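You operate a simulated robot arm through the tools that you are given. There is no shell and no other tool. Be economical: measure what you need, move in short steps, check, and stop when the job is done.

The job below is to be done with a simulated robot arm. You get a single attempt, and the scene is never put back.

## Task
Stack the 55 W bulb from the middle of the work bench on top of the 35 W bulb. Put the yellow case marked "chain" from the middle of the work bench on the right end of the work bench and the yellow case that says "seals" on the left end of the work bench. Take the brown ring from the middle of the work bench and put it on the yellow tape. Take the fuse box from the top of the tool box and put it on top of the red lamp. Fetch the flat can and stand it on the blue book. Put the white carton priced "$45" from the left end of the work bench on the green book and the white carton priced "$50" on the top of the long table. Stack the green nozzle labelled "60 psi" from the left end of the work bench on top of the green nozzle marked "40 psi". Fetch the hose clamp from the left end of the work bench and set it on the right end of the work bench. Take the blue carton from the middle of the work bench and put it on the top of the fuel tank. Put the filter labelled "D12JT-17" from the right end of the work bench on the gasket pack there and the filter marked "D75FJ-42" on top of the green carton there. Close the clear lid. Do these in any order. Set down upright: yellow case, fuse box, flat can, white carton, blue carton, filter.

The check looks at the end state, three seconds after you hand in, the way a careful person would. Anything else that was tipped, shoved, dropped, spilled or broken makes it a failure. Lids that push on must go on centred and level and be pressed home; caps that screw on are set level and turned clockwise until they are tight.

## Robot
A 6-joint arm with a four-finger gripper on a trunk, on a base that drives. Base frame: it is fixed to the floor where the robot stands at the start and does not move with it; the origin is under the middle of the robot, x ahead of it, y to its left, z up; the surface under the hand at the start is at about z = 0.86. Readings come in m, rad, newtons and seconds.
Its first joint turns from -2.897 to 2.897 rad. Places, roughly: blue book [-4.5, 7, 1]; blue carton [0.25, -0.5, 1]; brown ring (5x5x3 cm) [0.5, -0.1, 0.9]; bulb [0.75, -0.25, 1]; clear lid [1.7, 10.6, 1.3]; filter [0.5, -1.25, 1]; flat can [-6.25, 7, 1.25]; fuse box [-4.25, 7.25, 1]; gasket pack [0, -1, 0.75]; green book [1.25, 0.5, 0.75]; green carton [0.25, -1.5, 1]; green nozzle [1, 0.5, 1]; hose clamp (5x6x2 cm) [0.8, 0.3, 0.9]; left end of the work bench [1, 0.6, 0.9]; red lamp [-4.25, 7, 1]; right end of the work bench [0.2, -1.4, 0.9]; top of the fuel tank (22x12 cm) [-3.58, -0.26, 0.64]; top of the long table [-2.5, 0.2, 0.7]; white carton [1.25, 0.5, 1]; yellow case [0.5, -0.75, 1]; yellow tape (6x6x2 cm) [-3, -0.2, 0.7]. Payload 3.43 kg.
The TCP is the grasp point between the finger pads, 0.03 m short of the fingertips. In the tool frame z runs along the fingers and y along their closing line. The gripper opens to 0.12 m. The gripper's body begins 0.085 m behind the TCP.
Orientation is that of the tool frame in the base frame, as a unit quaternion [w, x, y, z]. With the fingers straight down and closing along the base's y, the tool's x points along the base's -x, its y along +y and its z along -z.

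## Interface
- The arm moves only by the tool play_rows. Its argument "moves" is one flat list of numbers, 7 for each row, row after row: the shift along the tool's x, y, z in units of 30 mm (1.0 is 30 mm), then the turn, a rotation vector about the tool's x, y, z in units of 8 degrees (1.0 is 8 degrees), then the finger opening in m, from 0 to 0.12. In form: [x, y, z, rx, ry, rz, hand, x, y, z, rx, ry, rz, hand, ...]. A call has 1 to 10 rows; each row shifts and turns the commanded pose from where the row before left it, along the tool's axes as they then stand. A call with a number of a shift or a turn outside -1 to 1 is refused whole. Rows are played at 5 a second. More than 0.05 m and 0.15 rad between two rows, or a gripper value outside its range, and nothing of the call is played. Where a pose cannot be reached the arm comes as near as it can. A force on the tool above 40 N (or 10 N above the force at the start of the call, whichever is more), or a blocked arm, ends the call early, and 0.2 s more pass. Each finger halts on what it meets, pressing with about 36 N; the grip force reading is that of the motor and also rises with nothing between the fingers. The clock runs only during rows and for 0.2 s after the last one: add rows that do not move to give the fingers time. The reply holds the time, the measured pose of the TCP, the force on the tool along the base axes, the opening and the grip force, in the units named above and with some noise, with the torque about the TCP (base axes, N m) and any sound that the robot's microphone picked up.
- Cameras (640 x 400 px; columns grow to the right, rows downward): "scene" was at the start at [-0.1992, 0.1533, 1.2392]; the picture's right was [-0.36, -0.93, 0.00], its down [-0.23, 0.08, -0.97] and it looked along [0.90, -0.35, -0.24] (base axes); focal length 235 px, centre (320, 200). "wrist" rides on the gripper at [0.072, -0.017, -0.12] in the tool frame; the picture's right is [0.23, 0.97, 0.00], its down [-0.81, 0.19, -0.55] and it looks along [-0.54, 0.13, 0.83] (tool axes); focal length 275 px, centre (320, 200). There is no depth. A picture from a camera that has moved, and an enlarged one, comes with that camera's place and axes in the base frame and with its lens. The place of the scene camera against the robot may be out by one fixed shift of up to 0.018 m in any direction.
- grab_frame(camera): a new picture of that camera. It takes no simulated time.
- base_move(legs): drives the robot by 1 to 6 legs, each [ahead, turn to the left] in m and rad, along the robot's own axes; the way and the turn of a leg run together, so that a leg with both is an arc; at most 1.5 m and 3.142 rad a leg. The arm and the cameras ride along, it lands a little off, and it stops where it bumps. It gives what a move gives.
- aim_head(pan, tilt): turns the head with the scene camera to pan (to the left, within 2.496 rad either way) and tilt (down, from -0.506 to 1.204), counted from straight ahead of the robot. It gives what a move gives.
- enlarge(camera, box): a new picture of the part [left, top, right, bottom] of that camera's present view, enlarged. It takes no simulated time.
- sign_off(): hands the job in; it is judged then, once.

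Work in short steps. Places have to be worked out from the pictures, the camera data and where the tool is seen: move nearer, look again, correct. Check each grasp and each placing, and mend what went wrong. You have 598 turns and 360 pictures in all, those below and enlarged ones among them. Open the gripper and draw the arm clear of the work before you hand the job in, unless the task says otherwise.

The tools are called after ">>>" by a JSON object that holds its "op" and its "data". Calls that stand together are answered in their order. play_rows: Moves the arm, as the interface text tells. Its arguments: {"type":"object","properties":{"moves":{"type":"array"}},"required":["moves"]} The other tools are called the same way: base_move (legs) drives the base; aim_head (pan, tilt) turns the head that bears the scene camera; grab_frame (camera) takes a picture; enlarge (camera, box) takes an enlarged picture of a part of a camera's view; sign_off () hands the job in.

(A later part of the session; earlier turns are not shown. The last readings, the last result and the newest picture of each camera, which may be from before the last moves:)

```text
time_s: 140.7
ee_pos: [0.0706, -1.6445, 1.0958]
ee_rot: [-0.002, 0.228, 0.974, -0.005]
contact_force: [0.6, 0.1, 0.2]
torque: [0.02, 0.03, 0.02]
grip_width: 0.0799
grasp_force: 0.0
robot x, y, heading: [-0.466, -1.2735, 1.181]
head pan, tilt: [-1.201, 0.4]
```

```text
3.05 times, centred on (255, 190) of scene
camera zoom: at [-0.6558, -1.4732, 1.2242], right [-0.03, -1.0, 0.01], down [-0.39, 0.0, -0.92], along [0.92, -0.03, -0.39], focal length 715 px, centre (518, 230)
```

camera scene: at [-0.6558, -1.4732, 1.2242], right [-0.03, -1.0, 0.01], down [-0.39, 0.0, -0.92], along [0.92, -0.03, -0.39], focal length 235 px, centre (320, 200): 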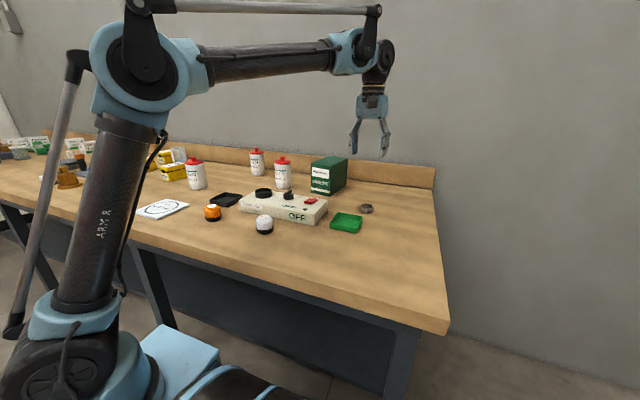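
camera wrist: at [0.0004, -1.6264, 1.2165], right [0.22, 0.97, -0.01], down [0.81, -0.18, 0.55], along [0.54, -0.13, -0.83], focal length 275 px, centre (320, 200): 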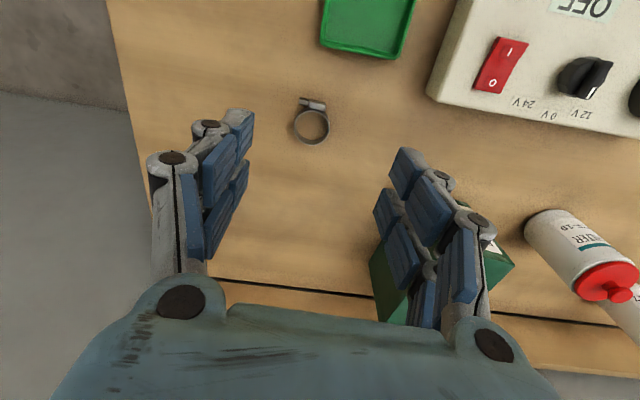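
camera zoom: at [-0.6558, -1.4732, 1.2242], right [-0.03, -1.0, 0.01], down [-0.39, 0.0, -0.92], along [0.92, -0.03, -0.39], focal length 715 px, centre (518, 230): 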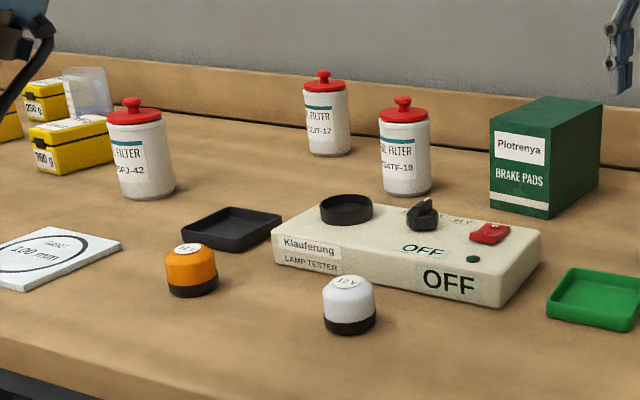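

Confirmed: D75FJ-42 at about (0.34, -0.96), D12JT-17 at (0.55, -1.18), gasket pack at (0.12, -0.96). I raise the hand and drive forward 0.36 m.

>>> {"op": "play_rows", "data": {"moves": [0.5, 0, -1, 0, 0, 0, 0.12, 0.5, 0, -1, 0, 0, 0, 0.12, 0.5, 0, -1, 0, 0, 0, 0.12]}}

>>> {"op": "base_move", "data": {"legs": [[0.36, 0]]}}

>>> {"op": "grab_frame", "data": {"camera": "wrist"}}

>>> {"op": "grab_frame", "data": {"camera": "scene"}}

```text
time_s: 141.5
ee_pos: [0.0299, -1.6224, 1.1877]
ee_rot: [-0.002, 0.227, 0.974, -0.004]
contact_force: [0.7, -1.1, -0.5]
torque: [0.05, 0.01, 0.0]
grip_width: 0.1199
grasp_force: 0.1
robot x, y, heading: [-0.4666, -1.2738, 1.175]
head pan, tilt: [-1.201, 0.4]
```

```text
time_s: 143.8
ee_pos: [0.1695, -1.2872, 1.1864]
ee_rot: [-0.002, 0.226, 0.974, -0.005]
contact_force: [-0.2, 1.1, -1.0]
torque: [0.0, 0.0, -0.01]
grip_width: 0.1199
grasp_force: 0.0
robot x, y, heading: [-0.3308, -0.9351, 1.176]
head pan, tilt: [-1.201, 0.4]
```

```text
259 pictures are left
camera wrist: at [0.0984, -1.2691, 1.308], right [0.22, 0.97, -0.01], down [0.81, -0.18, 0.55], along [0.54, -0.13, -0.83], focal length 275 px, centre (320, 200)
```

wrist: 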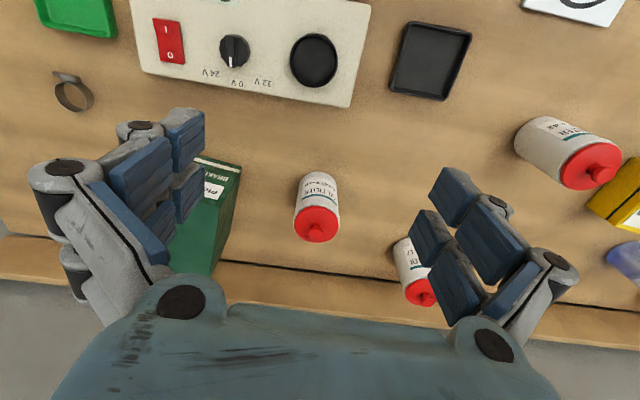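

```text
258 pictures are left
camera scene: at [-0.5163, -1.1383, 1.2242], right [-0.02, -1.0, 0.01], down [-0.39, 0.0, -0.92], along [0.92, -0.03, -0.39], focal length 235 px, centre (320, 200)
```

scene: 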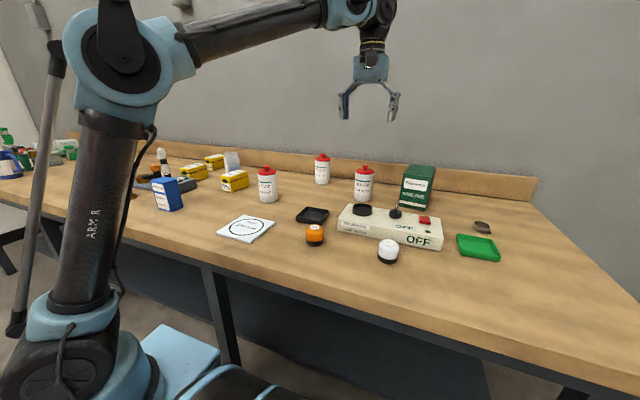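

D75FJ-42 is at about (0.34, -0.958). I move the hand over it.

>>> {"op": "play_rows", "data": {"moves": [-0.02, 0.95, 0, 0, 0, 0, 0.11, -0.02, 0.95, 0, 0, 0, 0, 0.11, -0.02, 0.95, 0, 0, 0, 0, 0.11, -0.02, 0.95, 0, 0, 0, 0, 0.11, -0.02, 0.95, 0, 0, 0, 0, 0.11, -0.02, 0.95, 0, 0, 0, 0, 0.11, -0.02, 0.95, 0, 0, 0, 0, 0.11, -0.02, 0.95, 0, 0, 0, 0, 0.11, -0.02, 0.95, 0, 0, 0, 0, 0.11, -0.02, 0.95, 0, 0, 0, 0, 0.11]}}

>>> {"op": "play_rows", "data": {"moves": [-0.02, 0.95, 0.3, 0, 0, 0, 0.11, -0.02, 0.95, 0.3, 0, 0, 0, 0.11, -0.02, 0.95, 0.3, 0, 0, 0, 0.11, 0, 0, 0.6, 0, 0, 0, 0.11, 0, 0, 0, 0, 0, 0, 0.11]}}

>>> {"op": "grab_frame", "data": {"camera": "wrist"}}

>>> {"op": "enlarge", "data": {"camera": "scene", "box": [200, 90, 360, 250]}}

```text
time_s: 146.0
ee_pos: [0.2961, -1.0484, 1.1851]
ee_rot: [0.001, 0.227, 0.974, 0.001]
contact_force: [-0.4, -0.5, -0.1]
torque: [0.02, 0.0, -0.03]
grip_width: 0.11
grasp_force: 0.1
robot x, y, heading: [-0.3284, -0.9367, 1.179]
head pan, tilt: [-1.201, 0.4]
```

```text
time_s: 147.2
ee_pos: [0.3339, -0.974, 1.1413]
ee_rot: [0.0, 0.226, 0.974, 0.001]
contact_force: [-0.6, 0.8, 0.8]
torque: [-0.01, -0.03, 0.02]
grip_width: 0.11
grasp_force: 0.0
robot x, y, heading: [-0.3268, -0.9386, 1.179]
head pan, tilt: [-1.201, 0.4]
```

```text
257 pictures are left
camera wrist: at [0.2637, -0.9555, 1.2619], right [0.22, 0.97, 0.0], down [0.81, -0.19, 0.55], along [0.54, -0.12, -0.83], focal length 275 px, centre (320, 200)
```

wrist: 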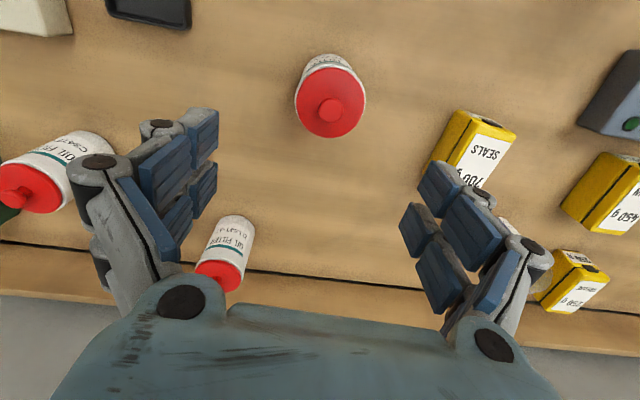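

```text
2.50 times, centred on (280, 170) of scene
camera zoom: at [-0.5163, -1.1382, 1.2242], right [-0.02, -1.0, 0.01], down [-0.39, 0.0, -0.92], along [0.92, -0.03, -0.39], focal length 587 px, centre (420, 275)
```

zoom: 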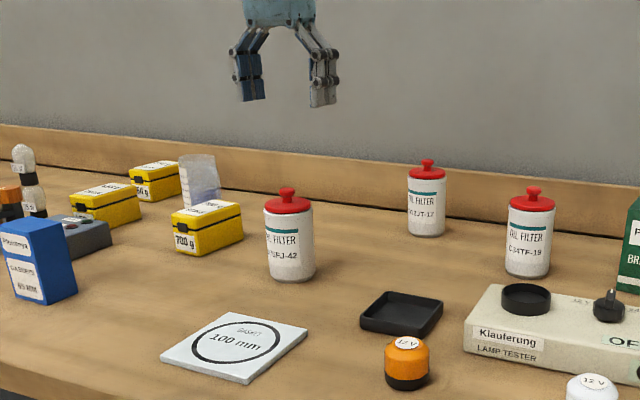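

D75 is 73 mm across, centred at (0.334, -0.960). I centre, descend to z≈0.935 (keeping the palm above the lid knob) and grip.

>>> {"op": "play_rows", "data": {"moves": [0.2, 0.42, 0.8, 0, 0, 0, 0.11, 0, 0, 1, 0, 0, 0, 0.11, 0, 0, 1, 0, 0, 0, 0.11, 0, 0, 1, 0, 0, 0, 0.11, 0, 0, 1, 0, 0, 0, 0.11, 0, 0, 1, 0, 0, 0, 0.11, 0, 0, 1, 0, 0, 0, 0.11, 0, 0, 0, 0, 0, 0, 0.11]}}

>>> {"op": "grab_frame", "data": {"camera": "wrist"}}

>>> {"op": "enlarge", "data": {"camera": "scene", "box": [220, 120, 320, 220]}}

```text
time_s: 149.0
ee_pos: [0.3339, -0.9584, 0.9359]
ee_rot: [0.0, 0.227, 0.974, 0.001]
contact_force: [0.0, -0.5, -0.1]
torque: [-0.02, 0.0, 0.0]
grip_width: 0.1099
grasp_force: 0.2
robot x, y, heading: [-0.3291, -0.9347, 1.179]
head pan, tilt: [-1.201, 0.4]
```

```text
255 pictures are left
camera wrist: at [0.2635, -0.9413, 1.0574], right [0.22, 0.97, 0.0], down [0.81, -0.19, 0.55], along [0.54, -0.12, -0.83], focal length 275 px, centre (320, 200)
```

wrist: 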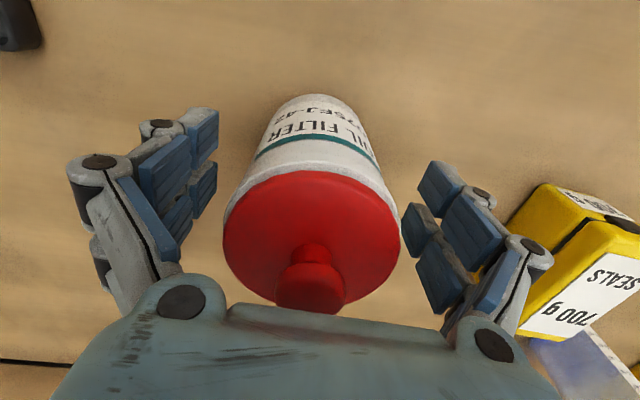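

```text
4.00 times, centred on (270, 170) of scene
camera zoom: at [-0.5163, -1.1382, 1.2242], right [-0.02, -1.0, 0.01], down [-0.39, 0.0, -0.92], along [0.92, -0.03, -0.39], focal length 938 px, centre (520, 320)
```

zoom: 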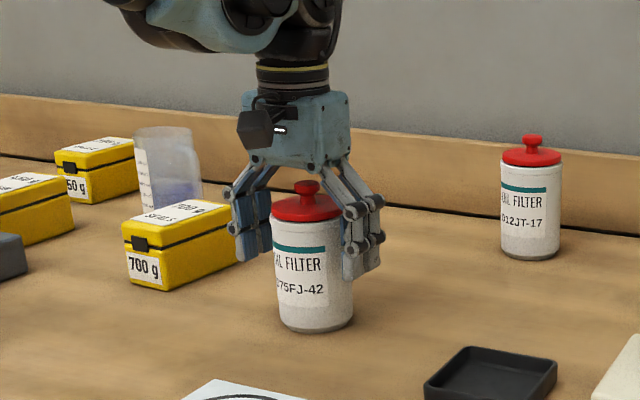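

>>> {"op": "play_rows", "data": {"moves": [0, -0.1, 0, 0, 0, 0, 0.1, 0, 0, 0, 0, 0, 0, 0.05, 0, 0, 0, 0, 0, 0, 0.05, 0, 0, 0, 0, 0, 0, 0.05]}}

>>> {"op": "play_rows", "data": {"moves": [0, 0, -0.5, 0, 0, 0, 0.05, 0, 0, -1, 0, 0, 0, 0.05, 0, 0, -1, 0, 0, 0, 0.05, 0, 0, -1, 0, 0, 0, 0.05, 0, 0, -1, 0, 0, 0, 0.05, 0, 0, -1, 0, 0, 0, 0.05, 0, 0, -1, 0, 0, 0, 0.05]}}

>>> {"op": "grab_frame", "data": {"camera": "scene"}}

```text
time_s: 150.0
ee_pos: [0.3335, -0.9612, 0.9377]
ee_rot: [0.0, 0.226, 0.974, 0.001]
contact_force: [4.3, 2.0, 11.2]
torque: [0.11, -0.16, -0.01]
grip_width: 0.0697
grasp_force: 36.4
robot x, y, heading: [-0.3274, -0.9402, 1.178]
head pan, tilt: [-1.201, 0.4]
```

```text
time_s: 151.6
ee_pos: [0.3325, -0.9602, 1.132]
ee_rot: [0.0, 0.226, 0.974, 0.001]
contact_force: [0.6, -0.5, -5.2]
torque: [0.0, 0.02, 0.02]
grip_width: 0.0697
grasp_force: 35.9
robot x, y, heading: [-0.3314, -0.935, 1.174]
head pan, tilt: [-1.201, 0.4]
```

```text
253 pictures are left
camera scene: at [-0.5161, -1.1382, 1.2243], right [-0.02, -1.0, 0.01], down [-0.39, 0.0, -0.92], along [0.92, -0.03, -0.39], focal length 235 px, centre (320, 200)
```

scene: 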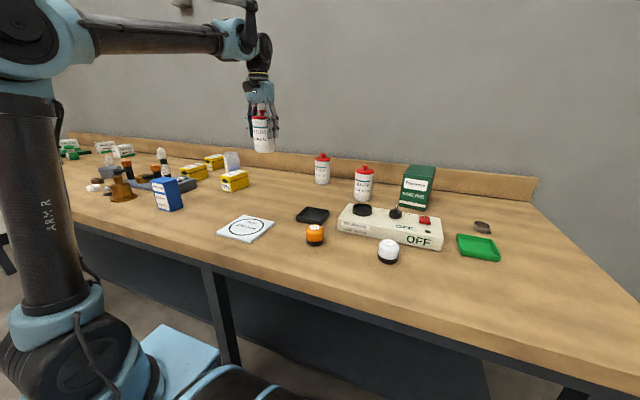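

D75 lifted (70 mm grip). I carry it toward the green carton and stop short to see the carton's top.

>>> {"op": "play_rows", "data": {"moves": [-0.264, -0.984, 0, 0, 0, 0, 0.05, -0.264, -0.984, 0, 0, 0, 0, 0.05, -0.264, -0.984, 0, 0, 0, 0, 0.05, -0.264, -0.984, 0, 0, 0, 0, 0.05, -0.264, -0.984, 0, 0, 0, 0, 0.05, -0.264, -0.984, 0, 0, 0, 0, 0.05, -0.264, -0.984, 0, 0, 0, 0, 0.05, -0.264, -0.984, 0, 0, 0, 0, 0.05, -0.264, -0.984, 0, 0, 0, 0, 0.05, -0.264, -0.984, 0, 0, 0, 0, 0.05]}}

>>> {"op": "play_rows", "data": {"moves": [-0.264, -0.984, 0, 0, 0, 0, 0.05, -0.264, -0.984, 0, 0, 0, 0, 0.05, -0.264, -0.984, 0, 0, 0, 0, 0.05, -0.264, -0.984, 0, 0, 0, 0, 0.05, 0, 0, 0, 0, 0, 0, 0.05]}}

>>> {"op": "grab_frame", "data": {"camera": "wrist"}}

>>> {"op": "enlarge", "data": {"camera": "scene", "box": [300, 100, 520, 260]}}

```text
time_s: 153.8
ee_pos: [0.2731, -1.2596, 1.1326]
ee_rot: [0.0, 0.226, 0.974, 0.001]
contact_force: [0.8, 1.8, -5.5]
torque: [-0.06, 0.05, 0.03]
grip_width: 0.0697
grasp_force: 35.8
robot x, y, heading: [-0.3258, -0.9417, 1.183]
head pan, tilt: [-1.201, 0.4]
```

```text
time_s: 155.0
ee_pos: [0.2497, -1.3813, 1.129]
ee_rot: [0.001, 0.227, 0.974, 0.001]
contact_force: [0.5, -0.3, -7.1]
torque: [-0.03, 0.02, 0.01]
grip_width: 0.0696
grasp_force: 35.8
robot x, y, heading: [-0.3262, -0.9375, 1.175]
head pan, tilt: [-1.201, 0.4]
```

```text
252 pictures are left
camera wrist: at [0.1791, -1.3635, 1.2493], right [0.22, 0.97, 0.0], down [0.81, -0.19, 0.55], along [0.54, -0.12, -0.83], focal length 275 px, centre (320, 200)
```

wrist: 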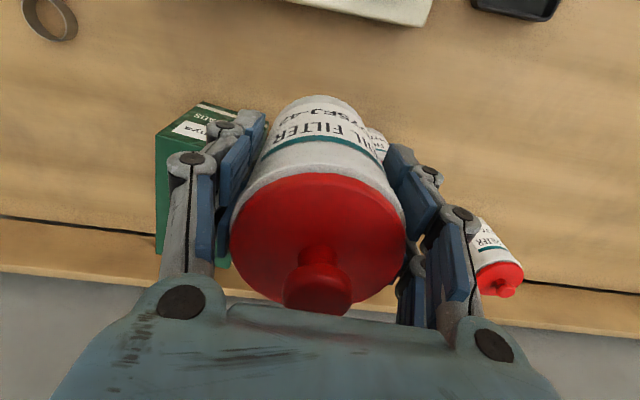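

```text
2.50 times, centred on (410, 180) of scene
camera zoom: at [-0.5162, -1.1385, 1.2242], right [-0.02, -1.0, 0.01], down [-0.39, 0.0, -0.92], along [0.92, -0.03, -0.39], focal length 587 px, centre (95, 250)
```

zoom: 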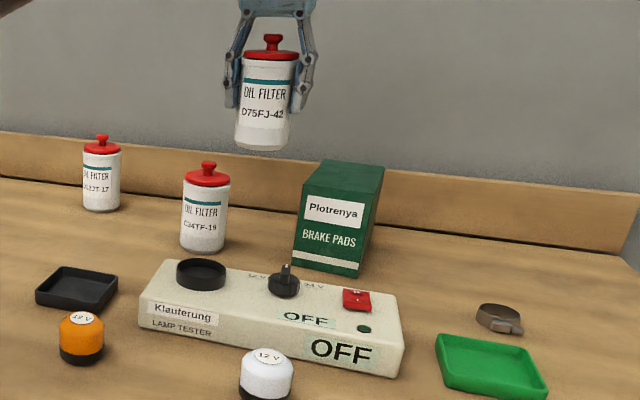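

The carton's top is at z≈0.984; a good spot on it is about (0.31, -1.535). I move over it.

>>> {"op": "play_rows", "data": {"moves": [-0.81, -0.743, 0, 0, 0, 0, 0.05, -0.81, -0.743, 0, 0, 0, 0, 0.05, -0.81, -0.743, 0, 0, 0, 0, 0.05, -0.81, -0.743, 0, 0, 0, 0, 0.05, -0.81, -0.743, 0, 0, 0, 0, 0.05, 0, 0, 0, 0, 0, 0, 0.05]}}

>>> {"op": "grab_frame", "data": {"camera": "wrist"}}

>>> {"op": "enlarge", "data": {"camera": "scene", "box": [340, 80, 520, 240]}}

```text
time_s: 156.4
ee_pos: [0.2578, -1.4466, 1.0836]
ee_rot: [0.0, 0.227, 0.974, 0.0]
contact_force: [0.1, 0.0, -5.6]
torque: [0.0, 0.01, 0.01]
grip_width: 0.0695
grasp_force: 36.1
out of reach, approached as far as the arm can: row 2, 3, 4, 5
robot x, y, heading: [-0.3277, -0.9372, 1.175]
head pan, tilt: [-1.201, 0.4]
```

```text
250 pictures are left
camera wrist: at [0.1865, -1.4291, 1.2041], right [0.22, 0.97, 0.0], down [0.81, -0.19, 0.55], along [0.54, -0.12, -0.83], focal length 275 px, centre (320, 200)
```

wrist: 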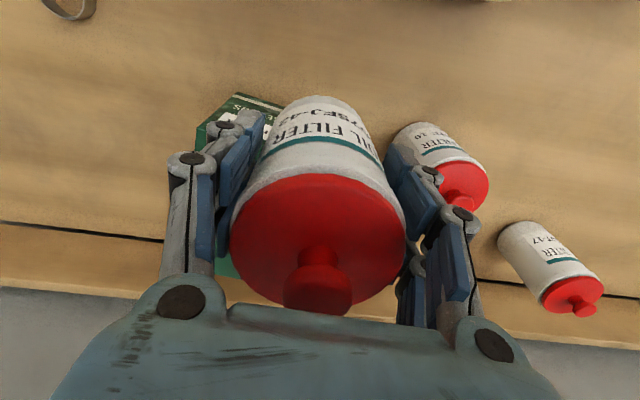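

```text
2.50 times, centred on (430, 160) of scene
camera zoom: at [-0.5162, -1.1385, 1.2242], right [-0.02, -1.0, 0.01], down [-0.39, 0.0, -0.92], along [0.92, -0.03, -0.39], focal length 587 px, centre (45, 300)
```

zoom: 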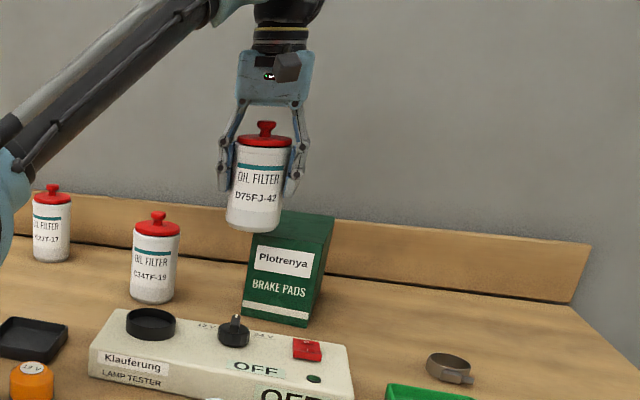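

The readings fit an arm axis about 0.22 m ahead of the reported robot position, so I was over-reaching. I raise and retract a little, then drive back 0.45 m to be abreast of the carton.

>>> {"op": "play_rows", "data": {"moves": [0.5, 0.9, -0.6, 0, 0, 0, 0.05, 0.5, 0.9, -0.6, 0, 0, 0, 0.05, 0.5, 0.5, -0.8, 0, 0, 0, 0.05, 0.5, 0, -0.5, 0, 0, 0, 0.05, 0, 0, 0, 0, 0, 0, 0.05]}}

>>> {"op": "base_move", "data": {"legs": [[-0.46, 0]]}}

>>> {"op": "grab_frame", "data": {"camera": "wrist"}}

```text
time_s: 157.6
ee_pos: [0.2375, -1.3599, 1.161]
ee_rot: [0.001, 0.227, 0.974, 0.001]
contact_force: [-0.1, -0.9, -6.0]
torque: [0.02, 0.01, -0.01]
grip_width: 0.0698
grasp_force: 36.0
robot x, y, heading: [-0.3305, -0.9368, 1.177]
head pan, tilt: [-1.201, 0.4]
```

```text
time_s: 160.4
ee_pos: [0.069, -1.7754, 1.1596]
ee_rot: [0.001, 0.22, 0.975, 0.0]
contact_force: [0.0, 0.0, -6.1]
torque: [0.01, 0.0, 0.01]
grip_width: 0.0698
grasp_force: 36.2
robot x, y, heading: [-0.4998, -1.362, 1.193]
head pan, tilt: [-1.201, 0.4]
```

```text
248 pictures are left
camera wrist: at [-0.0007, -1.7594, 1.2815], right [0.21, 0.98, 0.0], down [0.81, -0.18, 0.55], along [0.54, -0.12, -0.83], focal length 275 px, centre (320, 200)
```

wrist: 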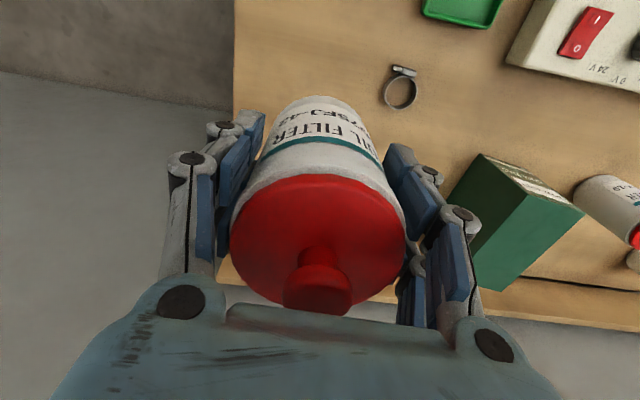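

>>> {"op": "enlarge", "data": {"camera": "wrist", "box": [400, 130, 640, 310]}}

```text
2.22 times, centred on (520, 220) of wrist
camera zoom: at [-0.0007, -1.7594, 1.2815], right [0.21, 0.98, 0.0], down [0.81, -0.18, 0.55], along [0.54, -0.12, -0.83], focal length 612 px, centre (-124, 156)
```

zoom: 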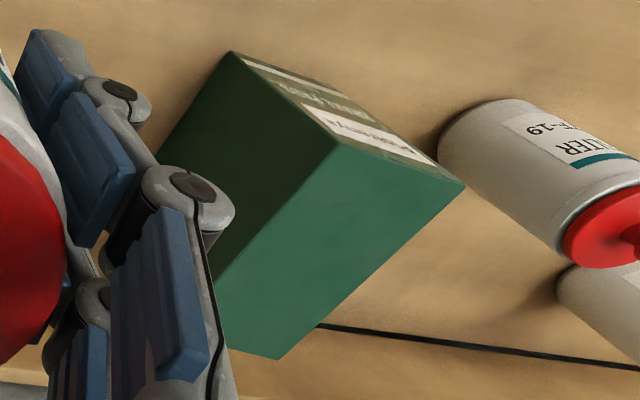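

Carton top measured: centre (0.336, -1.540), 93×168 mm. I move the filter over (0.32, -1.53), lowering slightly on the way.

>>> {"op": "play_rows", "data": {"moves": [-0.335, 0.9125, 0.15, 0, 0, 0, 0.05, -0.335, 0.9125, 0.15, 0, 0, 0, 0.05, -0.335, 0.9125, 0.15, 0, 0, 0, 0.05, -0.335, 0.9125, 0.15, 0, 0, 0, 0.05, -0.335, 0.9125, 0.15, 0, 0, 0, 0.05, -0.335, 0.9125, 0.15, 0, 0, 0, 0.05, -0.335, 0.9125, 0.15, 0, 0, 0, 0.05, -0.335, 0.9125, 0.15, 0, 0, 0, 0.05, -0.335, 0.9125, 0.15, 0, 0, 0, 0.05, -0.335, 0.9125, 0.15, 0, 0, 0, 0.05]}}

>>> {"op": "play_rows", "data": {"moves": [-0.335, 0.9125, 0.15, 0, 0, 0, 0.05, -0.335, 0.9125, 0.15, 0, 0, 0, 0.05, 0, 0, 0, 0, 0, 0, 0.05]}}

>>> {"op": "grab_frame", "data": {"camera": "wrist"}}

>>> {"op": "grab_frame", "data": {"camera": "scene"}}

```text
time_s: 162.6
ee_pos: [0.2739, -1.585, 1.1175]
ee_rot: [0.002, 0.22, 0.975, 0.007]
contact_force: [0.1, -0.4, -4.4]
torque: [0.07, -0.03, -0.04]
grip_width: 0.0696
grasp_force: 36.3
robot x, y, heading: [-0.5015, -1.3597, 1.186]
head pan, tilt: [-1.201, 0.4]
```

```text
time_s: 163.4
ee_pos: [0.3168, -1.5438, 1.1088]
ee_rot: [0.001, 0.222, 0.975, 0.006]
contact_force: [0.0, 0.4, -5.3]
torque: [0.0, 0.03, -0.02]
grip_width: 0.0697
grasp_force: 36.0
robot x, y, heading: [-0.5031, -1.3557, 1.191]
head pan, tilt: [-1.201, 0.4]
```

```text
246 pictures are left
camera wrist: at [0.244, -1.5292, 1.2292], right [0.21, 0.98, 0.01], down [0.81, -0.18, 0.55], along [0.54, -0.11, -0.83], focal length 275 px, centre (320, 200)
```

wrist: 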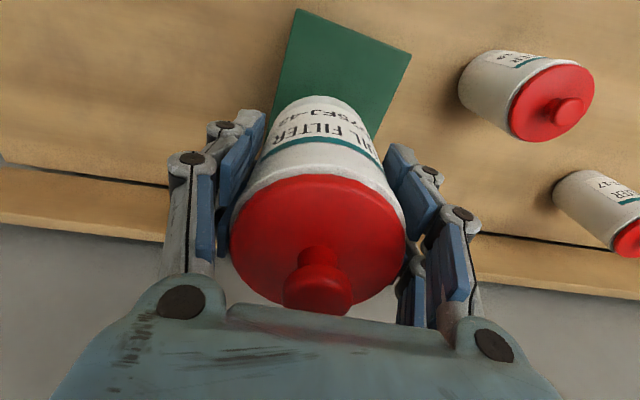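

```text
245 pictures are left
camera scene: at [-0.6859, -1.5633, 1.2242], right [-0.01, -1.0, 0.01], down [-0.39, -0.01, -0.92], along [0.92, -0.01, -0.39], focal length 235 px, centre (320, 200)
```

scene: 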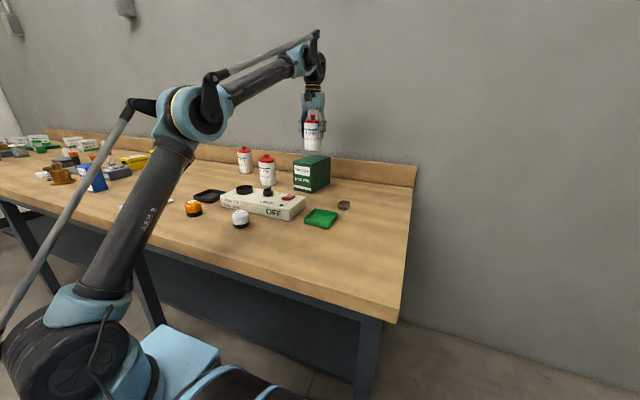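

Well placed; I correct a small tilt and 8 mm sideways, then lower onto the carton.

>>> {"op": "play_rows", "data": {"moves": [0, 0.27, 0, 0.09, 0, 0, 0.05, 0, 0, 0.55, 0, 0, 0, 0.05, 0, 0, 0.55, 0, 0, 0, 0.05, 0, 0, 0.1, 0, 0, 0, 0.05, 0, 0, 0.06, 0, 0, 0, 0.05, 0, 0, 0.06, 0, 0, 0, 0.05, 0, 0, 0.06, 0, 0, 0, 0.05, 0, 0, 0, 0, 0, 0, 0.05]}}

>>> {"op": "enlarge", "data": {"camera": "scene", "box": [230, 80, 370, 200]}}

```text
time_s: 165.2
ee_pos: [0.3194, -1.5338, 1.0673]
ee_rot: [0.0, 0.221, 0.975, 0.0]
contact_force: [0.1, 0.5, -5.0]
torque: [0.06, 0.0, -0.04]
grip_width: 0.0694
grasp_force: 36.2
robot x, y, heading: [-0.5032, -1.3627, 1.19]
head pan, tilt: [-1.201, 0.4]
```

```text
3.33 times, centred on (300, 140) of scene
camera zoom: at [-0.6859, -1.5633, 1.2242], right [-0.01, -1.0, 0.01], down [-0.39, -0.01, -0.92], along [0.92, -0.01, -0.39], focal length 782 px, centre (387, 400)
```

zoom: 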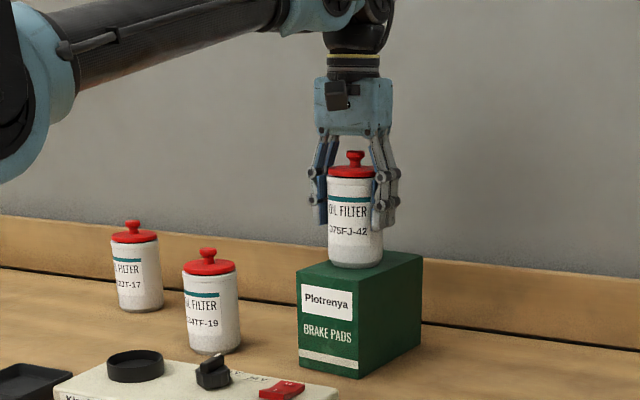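

>>> {"op": "play_rows", "data": {"moves": [0, 0, 0.06, 0, 0, 0, 0.05, 0, 0, 0.06, 0, 0, 0, 0.05, 0, 0, 0.06, 0, 0, 0, 0.05, 0, 0, 0, 0, 0, 0, 0.05]}}

```text
time_s: 166.2
ee_pos: [0.3192, -1.5341, 1.0632]
ee_rot: [-0.001, 0.221, 0.975, 0.001]
contact_force: [5.7, 5.8, 26.6]
torque: [0.17, -0.33, -0.17]
grip_width: 0.07
grasp_force: 36.0
robot x, y, heading: [-0.5, -1.3595, 1.187]
head pan, tilt: [-1.201, 0.4]
```

Contact. I ease, open and rise straight up.

>>> {"op": "play_rows", "data": {"moves": [0, 0, -0.06, 0, 0, 0, 0.05, 0, 0, 0, 0, 0, 0, 0.085, 0, 0, 0, 0, 0, 0, 0.1, 0, 0, 0, 0, 0, 0, 0.11, 0.1, 0, -0.8, 0, 0, 0, 0.11, 0.4, 0, -1, 0, 0, 0, 0.11, 0.5, 0, -0.8, 0, 0, 0, 0.11, 0.5, 0, -0.5, 0, 0, 0, 0.11]}}

>>> {"op": "grab_frame", "data": {"camera": "wrist"}}

>>> {"op": "enlarge", "data": {"camera": "scene", "box": [230, 80, 370, 200]}}

```text
time_s: 168.0
ee_pos: [0.2797, -1.5159, 1.1553]
ee_rot: [0.001, 0.221, 0.975, -0.001]
contact_force: [0.0, 0.1, 0.6]
torque: [0.0, 0.06, -0.02]
grip_width: 0.1102
grasp_force: 0.0
robot x, y, heading: [-0.5006, -1.3604, 1.193]
head pan, tilt: [-1.201, 0.4]
```

```text
243 pictures are left
camera wrist: at [0.2083, -1.4997, 1.2769], right [0.21, 0.98, 0.0], down [0.81, -0.18, 0.55], along [0.54, -0.12, -0.83], focal length 275 px, centre (320, 200)
```

wrist: 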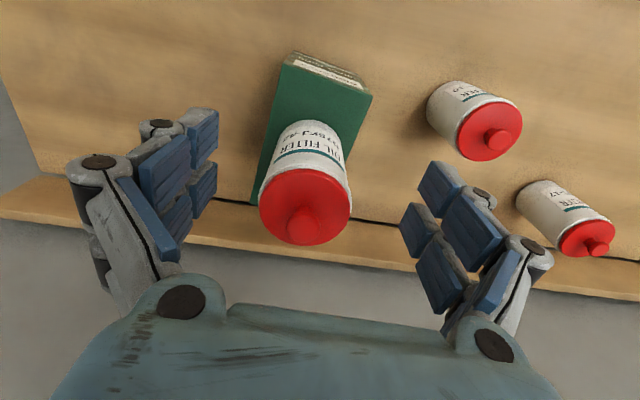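

```text
3.33 times, centred on (300, 140) of scene
camera zoom: at [-0.6859, -1.5633, 1.2242], right [-0.01, -1.0, 0.01], down [-0.39, -0.01, -0.92], along [0.92, -0.02, -0.39], focal length 782 px, centre (387, 400)
```

zoom: 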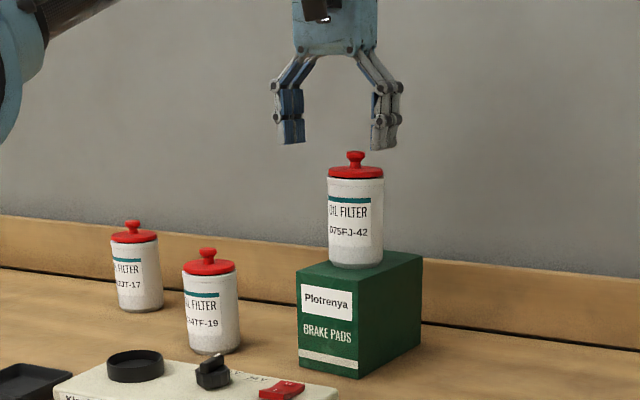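

D75FJ-42 is placed. I rise and pull back further, then drive forward 0.34 m for D12JT-17.

>>> {"op": "play_rows", "data": {"moves": [1, 0, -0.5, 0, 0, 0, 0.11, 1, 0, -0.5, 0, 0, 0, 0.11, 1, 0, -0.5, 0, 0, 0, 0.11]}}

>>> {"op": "base_move", "data": {"legs": [[0, -0.04], [0.34, 0]]}}

>>> {"op": "grab_frame", "data": {"camera": "wrist"}}

```text
time_s: 168.8
ee_pos: [0.1982, -1.4778, 1.201]
ee_rot: [0.0, 0.221, 0.975, 0.0]
contact_force: [0.2, -0.4, -0.8]
torque: [0.02, 0.06, 0.02]
grip_width: 0.1102
grasp_force: 0.1
robot x, y, heading: [-0.5039, -1.3601, 1.184]
head pan, tilt: [-1.201, 0.4]
```

```text
time_s: 171.4
ee_pos: [0.3331, -1.1933, 1.2022]
ee_rot: [0.0, 0.24, 0.971, 0.0]
contact_force: [0.3, 0.0, 0.3]
torque: [0.02, 0.0, 0.02]
grip_width: 0.1099
grasp_force: 0.1
robot x, y, heading: [-0.3595, -1.0478, 1.151]
head pan, tilt: [-1.201, 0.4]
```

```text
241 pictures are left
camera wrist: at [0.2619, -1.1752, 1.3225], right [0.25, 0.97, 0.0], down [0.81, -0.21, 0.55], along [0.54, -0.14, -0.83], focal length 275 px, centre (320, 200)
```

wrist: 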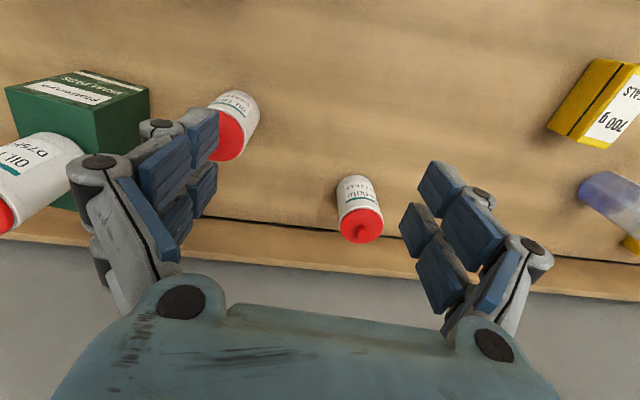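

D12JT-17 is at about (0.555, -1.184). It's near the reach limit, so I lower in front of it and will slide the open fingers around it at z≈0.94.

>>> {"op": "play_rows", "data": {"moves": [-0.268, 0.413, 0.97, 0, 0, 0, 0.11, -0.268, 0.413, 0.97, 0, 0, 0, 0.11, -0.268, 0.413, 0.97, 0, 0, 0, 0.11, -0.268, 0.413, 0.97, 0, 0, 0, 0.11, -0.268, 0.413, 0.97, 0, 0, 0, 0.11, -0.268, 0.413, 0.97, 0, 0, 0, 0.11, -0.268, 0.413, 0.97, 0, 0, 0, 0.11, -0.268, 0.413, 0.97, 0, 0, 0, 0.11, -0.268, 0.413, 0.97, 0, 0, 0, 0.11, 0, 0, 0, 0, 0, 0, 0.11]}}

>>> {"op": "grab_frame", "data": {"camera": "wrist"}}

>>> {"op": "grab_frame", "data": {"camera": "scene"}}

```text
time_s: 173.6
ee_pos: [0.4407, -1.1388, 0.943]
ee_rot: [0.001, 0.24, 0.971, 0.005]
contact_force: [0.4, -0.1, 0.2]
torque: [-0.02, 0.0, 0.0]
grip_width: 0.1105
grasp_force: 0.1
robot x, y, heading: [-0.3631, -1.0519, 1.151]
head pan, tilt: [-1.201, 0.4]
```

```text
240 pictures are left
camera wrist: at [0.3705, -1.1217, 1.0635], right [0.25, 0.97, 0.01], down [0.8, -0.21, 0.55], along [0.54, -0.13, -0.83], focal length 275 px, centre (320, 200)
```

wrist: 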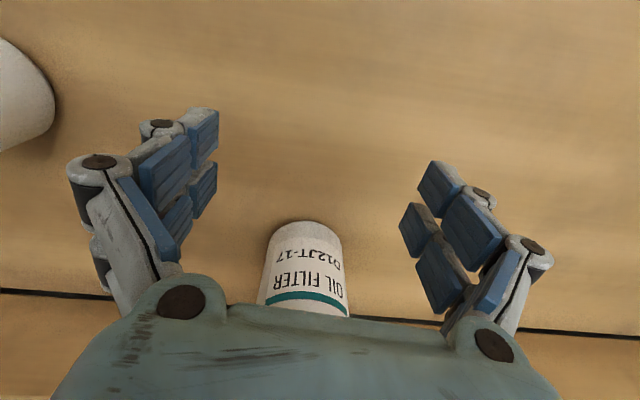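

```text
239 pictures are left
camera scene: at [-0.5551, -1.245, 1.2242], right [-0.05, -1.0, 0.01], down [-0.39, 0.01, -0.92], along [0.92, -0.05, -0.39], focal length 235 px, centre (320, 200)
```

scene: 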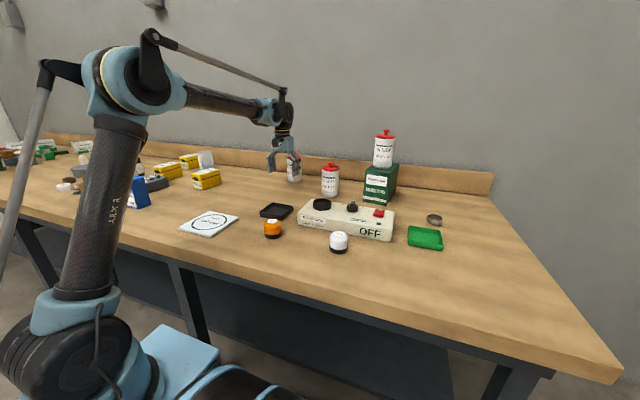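

Filter centre at about (0.553, -1.188). I slide forward around it.

>>> {"op": "play_rows", "data": {"moves": [0, 0.29, 0, 0.076, 0, 0, 0.11, -0.8, 0, 0, 0, 0, 0, 0.11, -0.8, 0, 0, 0, 0, 0, 0.11, -0.8, 0, 0, 0, 0, 0, 0.11, -0.8, 0, 0, 0, 0, 0, 0.11, -0.8, 0, 0, 0, 0, 0, 0.11, 0, 0, 0, 0, 0, 0, 0.11]}}

>>> {"op": "grab_frame", "data": {"camera": "wrist"}}

>>> {"op": "enlarge", "data": {"camera": "scene", "box": [240, 100, 340, 200]}}

```text
time_s: 175.2
ee_pos: [0.5512, -1.1885, 0.9421]
ee_rot: [0.0, 0.239, 0.971, 0.001]
contact_force: [0.1, 0.0, 0.5]
torque: [0.03, 0.02, 0.01]
grip_width: 0.1099
grasp_force: 0.2
robot x, y, heading: [-0.3637, -1.05, 1.148]
head pan, tilt: [-1.201, 0.4]
```

```text
238 pictures are left
camera wrist: at [0.4815, -1.1702, 1.0624], right [0.25, 0.97, 0.0], down [0.81, -0.21, 0.55], along [0.54, -0.14, -0.83], focal length 275 px, centre (320, 200)
```

wrist: 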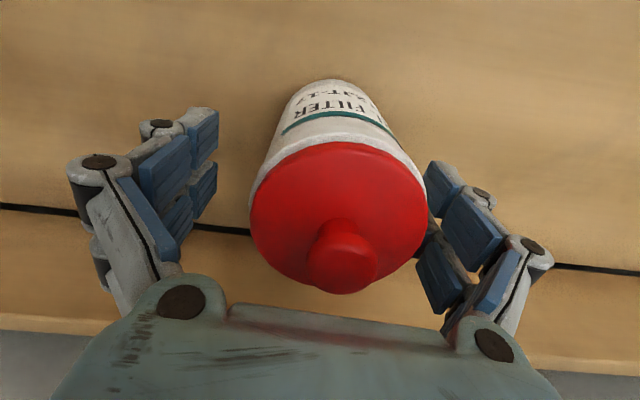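

```text
4.00 times, centred on (290, 150) of scene
camera zoom: at [-0.555, -1.2451, 1.2242], right [-0.05, -1.0, 0.01], down [-0.39, 0.01, -0.92], along [0.92, -0.05, -0.39], focal length 938 px, centre (440, 400)
```

zoom: 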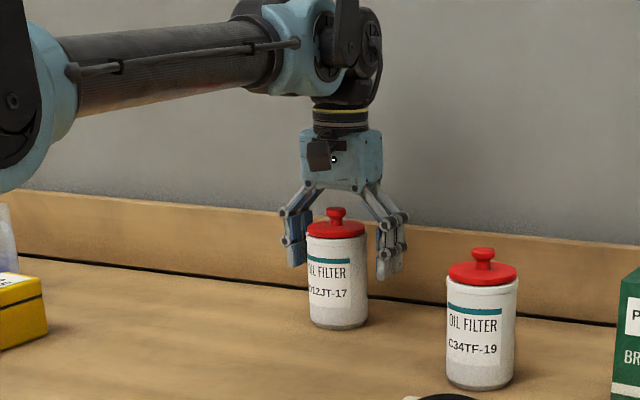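

The filter sits 9 mm toward the right finger; I centre and close.

>>> {"op": "play_rows", "data": {"moves": [0, 0.28, 0, 0, 0, 0, 0.1, 0, 0, 0, 0, 0, 0, 0.1, 0, 0, 0, 0, 0, 0, 0.05, 0, 0, 0, 0, 0, 0, 0.05, 0, 0, 0, 0, 0, 0, 0.05]}}

>>> {"op": "play_rows", "data": {"moves": [0, 0, -0.4, 0, 0, 0, 0.05, 0.1, 0, -0.7, 0, 0, 0, 0.05, 0.6, 0, -0.7, 0, 0, 0, 0.05, 1, 0, -0.7, 0, 0, 0, 0.05, 1, 0, -0.7, 0, 0, 0, 0.05, 1, 0, 0, 0, 0, 0, 0.05, 1, 0, 0, 0, 0, 0, 0.05, 1, 0, 0, 0, 0, 0, 0.05, 1, 0, 0, 0, 0, 0, 0.05, 1, 0, 0, 0, 0, 0, 0.05]}}

>>> {"op": "grab_frame", "data": {"camera": "wrist"}}

>>> {"op": "grab_frame", "data": {"camera": "scene"}}

```text
time_s: 176.4
ee_pos: [0.556, -1.1802, 0.9438]
ee_rot: [-0.001, 0.24, 0.971, 0.001]
contact_force: [-1.2, -4.2, 6.9]
torque: [-0.07, 0.05, 0.03]
grip_width: 0.0702
grasp_force: 36.3
robot x, y, heading: [-0.3629, -1.0494, 1.149]
head pan, tilt: [-1.201, 0.4]
```

```text
time_s: 178.6
ee_pos: [0.3546, -1.0716, 1.0391]
ee_rot: [-0.001, 0.24, 0.971, 0.001]
contact_force: [0.8, -0.3, -5.2]
torque: [0.0, -0.02, 0.0]
grip_width: 0.0702
grasp_force: 35.7
robot x, y, heading: [-0.3584, -1.0485, 1.145]
head pan, tilt: [-1.201, 0.4]
```

```text
236 pictures are left
camera wrist: at [0.2838, -1.0538, 1.1598], right [0.25, 0.97, 0.0], down [0.81, -0.21, 0.55], along [0.54, -0.14, -0.83], focal length 275 px, centre (320, 200)
```

wrist: 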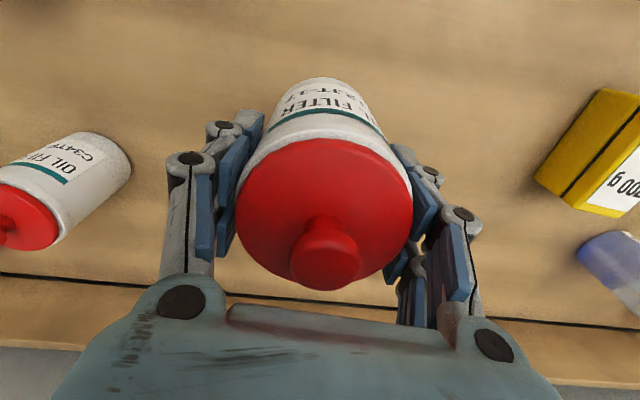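

```text
235 pictures are left
camera scene: at [-0.5548, -1.245, 1.2243], right [-0.05, -1.0, 0.01], down [-0.39, 0.01, -0.92], along [0.92, -0.05, -0.39], focal length 235 px, centre (320, 200)
```

scene: 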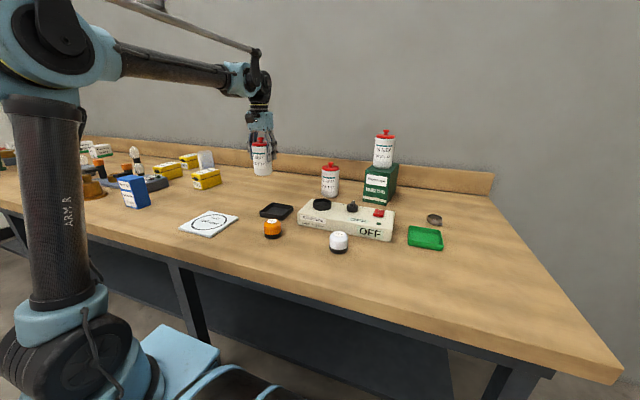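

D12JT-17 held (70 mm). The gasket pack is close to the arm's axis, so I pull the hand in, raise it, and drive forward 0.3 m before placing.

>>> {"op": "play_rows", "data": {"moves": [0.9, 0, -0.9, 0, 0, 0, 0.05, 0.9, 0, -0.9, 0, 0, 0, 0.05, 0.9, 0, -0.9, 0, 0, 0, 0.05, 0.9, 0, 0, 0, 0, 0, 0.05, 0.9, 0, 0, 0, 0, 0, 0.05]}}

>>> {"op": "base_move", "data": {"legs": [[0.3, 0.02]]}}

>>> {"op": "grab_frame", "data": {"camera": "wrist"}}

>>> {"op": "grab_frame", "data": {"camera": "scene"}}

```text
time_s: 179.8
ee_pos: [0.232, -1.0071, 1.1232]
ee_rot: [0.0, 0.24, 0.971, 0.0]
contact_force: [0.0, -0.5, -5.5]
torque: [0.01, 0.0, 0.04]
grip_width: 0.0704
grasp_force: 36.2
robot x, y, heading: [-0.3602, -1.0478, 1.151]
head pan, tilt: [-1.201, 0.4]
```

```text
time_s: 181.9
ee_pos: [0.3529, -0.72, 1.1205]
ee_rot: [0.0, 0.232, 0.973, 0.001]
contact_force: [0.4, -1.1, -5.6]
torque: [-0.04, -0.03, 0.02]
grip_width: 0.0703
grasp_force: 36.2
robot x, y, heading: [-0.2412, -0.7745, 1.167]
head pan, tilt: [-1.201, 0.4]
```

```text
234 pictures are left
camera wrist: at [0.2821, -0.7027, 1.2428], right [0.23, 0.97, 0.0], down [0.81, -0.19, 0.55], along [0.54, -0.13, -0.83], focal length 275 px, centre (320, 200)
```

wrist: 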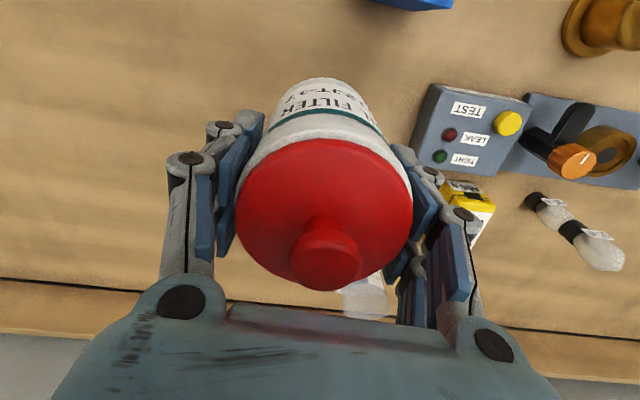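

```text
233 pictures are left
camera scene: at [-0.4304, -0.9716, 1.2243], right [-0.03, -1.0, 0.01], down [-0.39, 0.0, -0.92], along [0.92, -0.04, -0.39], focal length 235 px, centre (320, 200)
```

scene: 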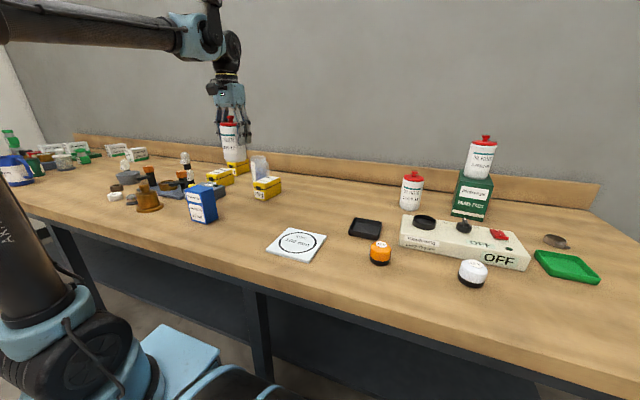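

>>> {"op": "play_rows", "data": {"moves": [0.498, -0.946, 0, 0, 0, 0, 0.05, 0.498, -0.946, 0, 0, 0, 0, 0.05, 0.498, -0.946, 0, 0, 0, 0, 0.05, 0.498, -0.946, 0, 0, 0, 0, 0.05, 0.498, -0.946, 0, 0, 0, 0, 0.05, 0.498, -0.946, 0, 0, 0, 0, 0.05, 0.498, -0.946, 0, 0, 0, 0, 0.05, 0, 0, 0, 0, 0, 0, 0.05]}}

>>> {"op": "grab_frame", "data": {"camera": "wrist"}}

```text
time_s: 183.7
ee_pos: [0.1629, -0.8615, 1.1224]
ee_rot: [0.002, 0.232, 0.973, 0.007]
contact_force: [0.0, -0.3, -6.0]
torque: [-0.01, -0.02, -0.02]
grip_width: 0.0701
grasp_force: 36.0
robot x, y, heading: [-0.2454, -0.7739, 1.17]
head pan, tilt: [-1.201, 0.4]
```

```text
232 pictures are left
camera wrist: at [0.0925, -0.8458, 1.2434], right [0.23, 0.97, 0.01], down [0.81, -0.2, 0.55], along [0.54, -0.12, -0.83], focal length 275 px, centre (320, 200)
```

wrist: 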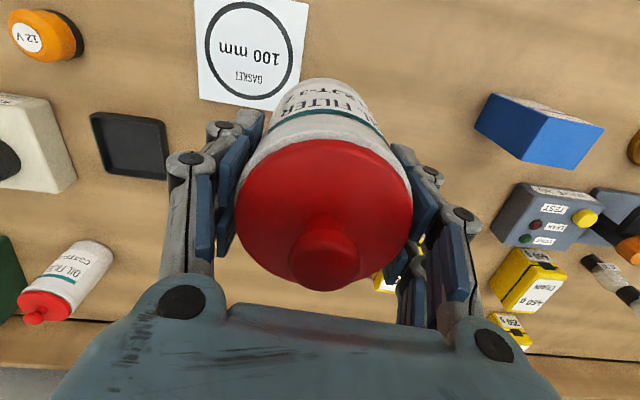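

The pack's centre is at (0.107, -0.934). I move over it and lower partway.

>>> {"op": "play_rows", "data": {"moves": [0.18, -0.995, 0, 0.104, 0, 0, 0.05, 0.18, -0.995, 0, 0, 0, 0, 0.05, 0.18, -0.995, 0, 0, 0, 0, 0.05, 0, 0, 0.98, 0, 0, 0, 0.05, 0, 0, 0.98, 0, 0, 0, 0.05, 0, 0, 0.98, 0, 0, 0, 0.05, 0, 0, 0.98, 0, 0, 0, 0.05, 0, 0, 0.9, 0, 0, 0, 0.05, 0, 0, 0, 0, 0, 0, 0.05]}}

>>> {"op": "grab_frame", "data": {"camera": "wrist"}}

>>> {"op": "enlarge", "data": {"camera": "scene", "box": [220, 140, 380, 280]}}

```text
time_s: 185.7
ee_pos: [0.1089, -0.9345, 0.9758]
ee_rot: [-0.001, 0.231, 0.973, 0.0]
contact_force: [0.3, 0.5, -5.6]
torque: [-0.03, -0.02, 0.02]
grip_width: 0.0703
grasp_force: 36.2
robot x, y, heading: [-0.2375, -0.7741, 1.169]
head pan, tilt: [-1.201, 0.4]
```

```text
231 pictures are left
camera wrist: at [0.0381, -0.9167, 1.0968], right [0.23, 0.97, 0.0], down [0.81, -0.19, 0.55], along [0.54, -0.13, -0.83], focal length 275 px, centre (320, 200)
```

wrist: 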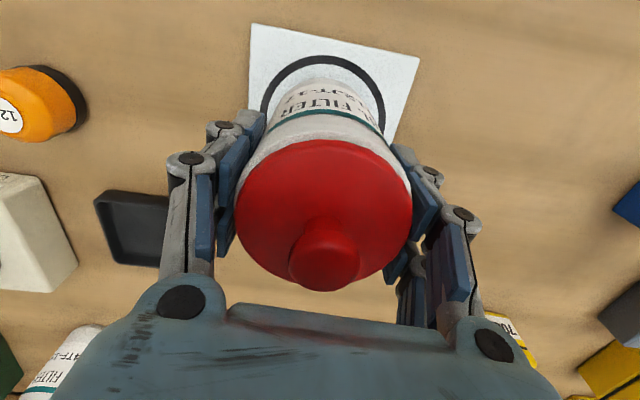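

```text
2.86 times, centred on (300, 210) of scene
camera zoom: at [-0.4305, -0.9718, 1.2242], right [-0.03, -1.0, 0.01], down [-0.39, 0.0, -0.92], along [0.92, -0.04, -0.39], focal length 670 px, centre (377, 171)
```

zoom: 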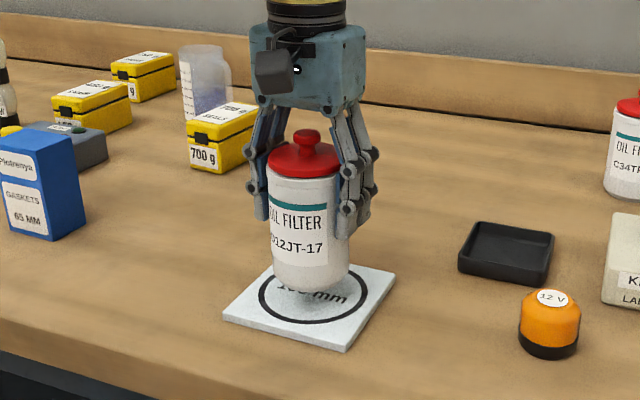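

Centred over the ring print. I lower the last ~2.5 cm gently.

>>> {"op": "play_rows", "data": {"moves": [0, 0, 0.4, 0, 0, 0, 0.05, 0, 0, 0.1, 0, 0, 0, 0.05, 0, 0, 0.06, 0, 0, 0, 0.05, 0, 0, 0.06, 0, 0, 0, 0.05, 0, 0, 0.06, 0, 0, 0, 0.05, 0, 0, 0.06, 0, 0, 0, 0.05, 0, 0, 0.05, 0, 0, 0, 0.05, 0, 0, 0, 0, 0, 0, 0.05]}}

```text
time_s: 187.5
ee_pos: [0.1088, -0.9359, 0.9529]
ee_rot: [-0.001, 0.232, 0.973, 0.0]
contact_force: [-0.2, 0.0, -6.0]
torque: [0.0, -0.04, 0.03]
grip_width: 0.0702
grasp_force: 36.1
robot x, y, heading: [-0.2396, -0.7705, 1.169]
head pan, tilt: [-1.201, 0.4]
```

>>> {"op": "play_rows", "data": {"moves": [0, 0, 0.05, 0, 0, 0, 0.05, 0, 0, 0.05, 0, 0, 0, 0.05, 0, 0, 0.05, 0, 0, 0, 0.05, 0, 0, 0.05, 0, 0, 0, 0.05, 0, 0, 0.05, 0, 0, 0, 0.05, 0, 0, 0, 0, 0, 0, 0.05]}}

```text
time_s: 188.9
ee_pos: [0.1106, -0.9366, 0.9474]
ee_rot: [0.0, 0.231, 0.973, 0.001]
contact_force: [2.3, 2.1, 25.0]
torque: [0.18, -0.04, -0.06]
grip_width: 0.07
grasp_force: 36.4
robot x, y, heading: [-0.2424, -0.7712, 1.171]
head pan, tilt: [-1.201, 0.4]
```

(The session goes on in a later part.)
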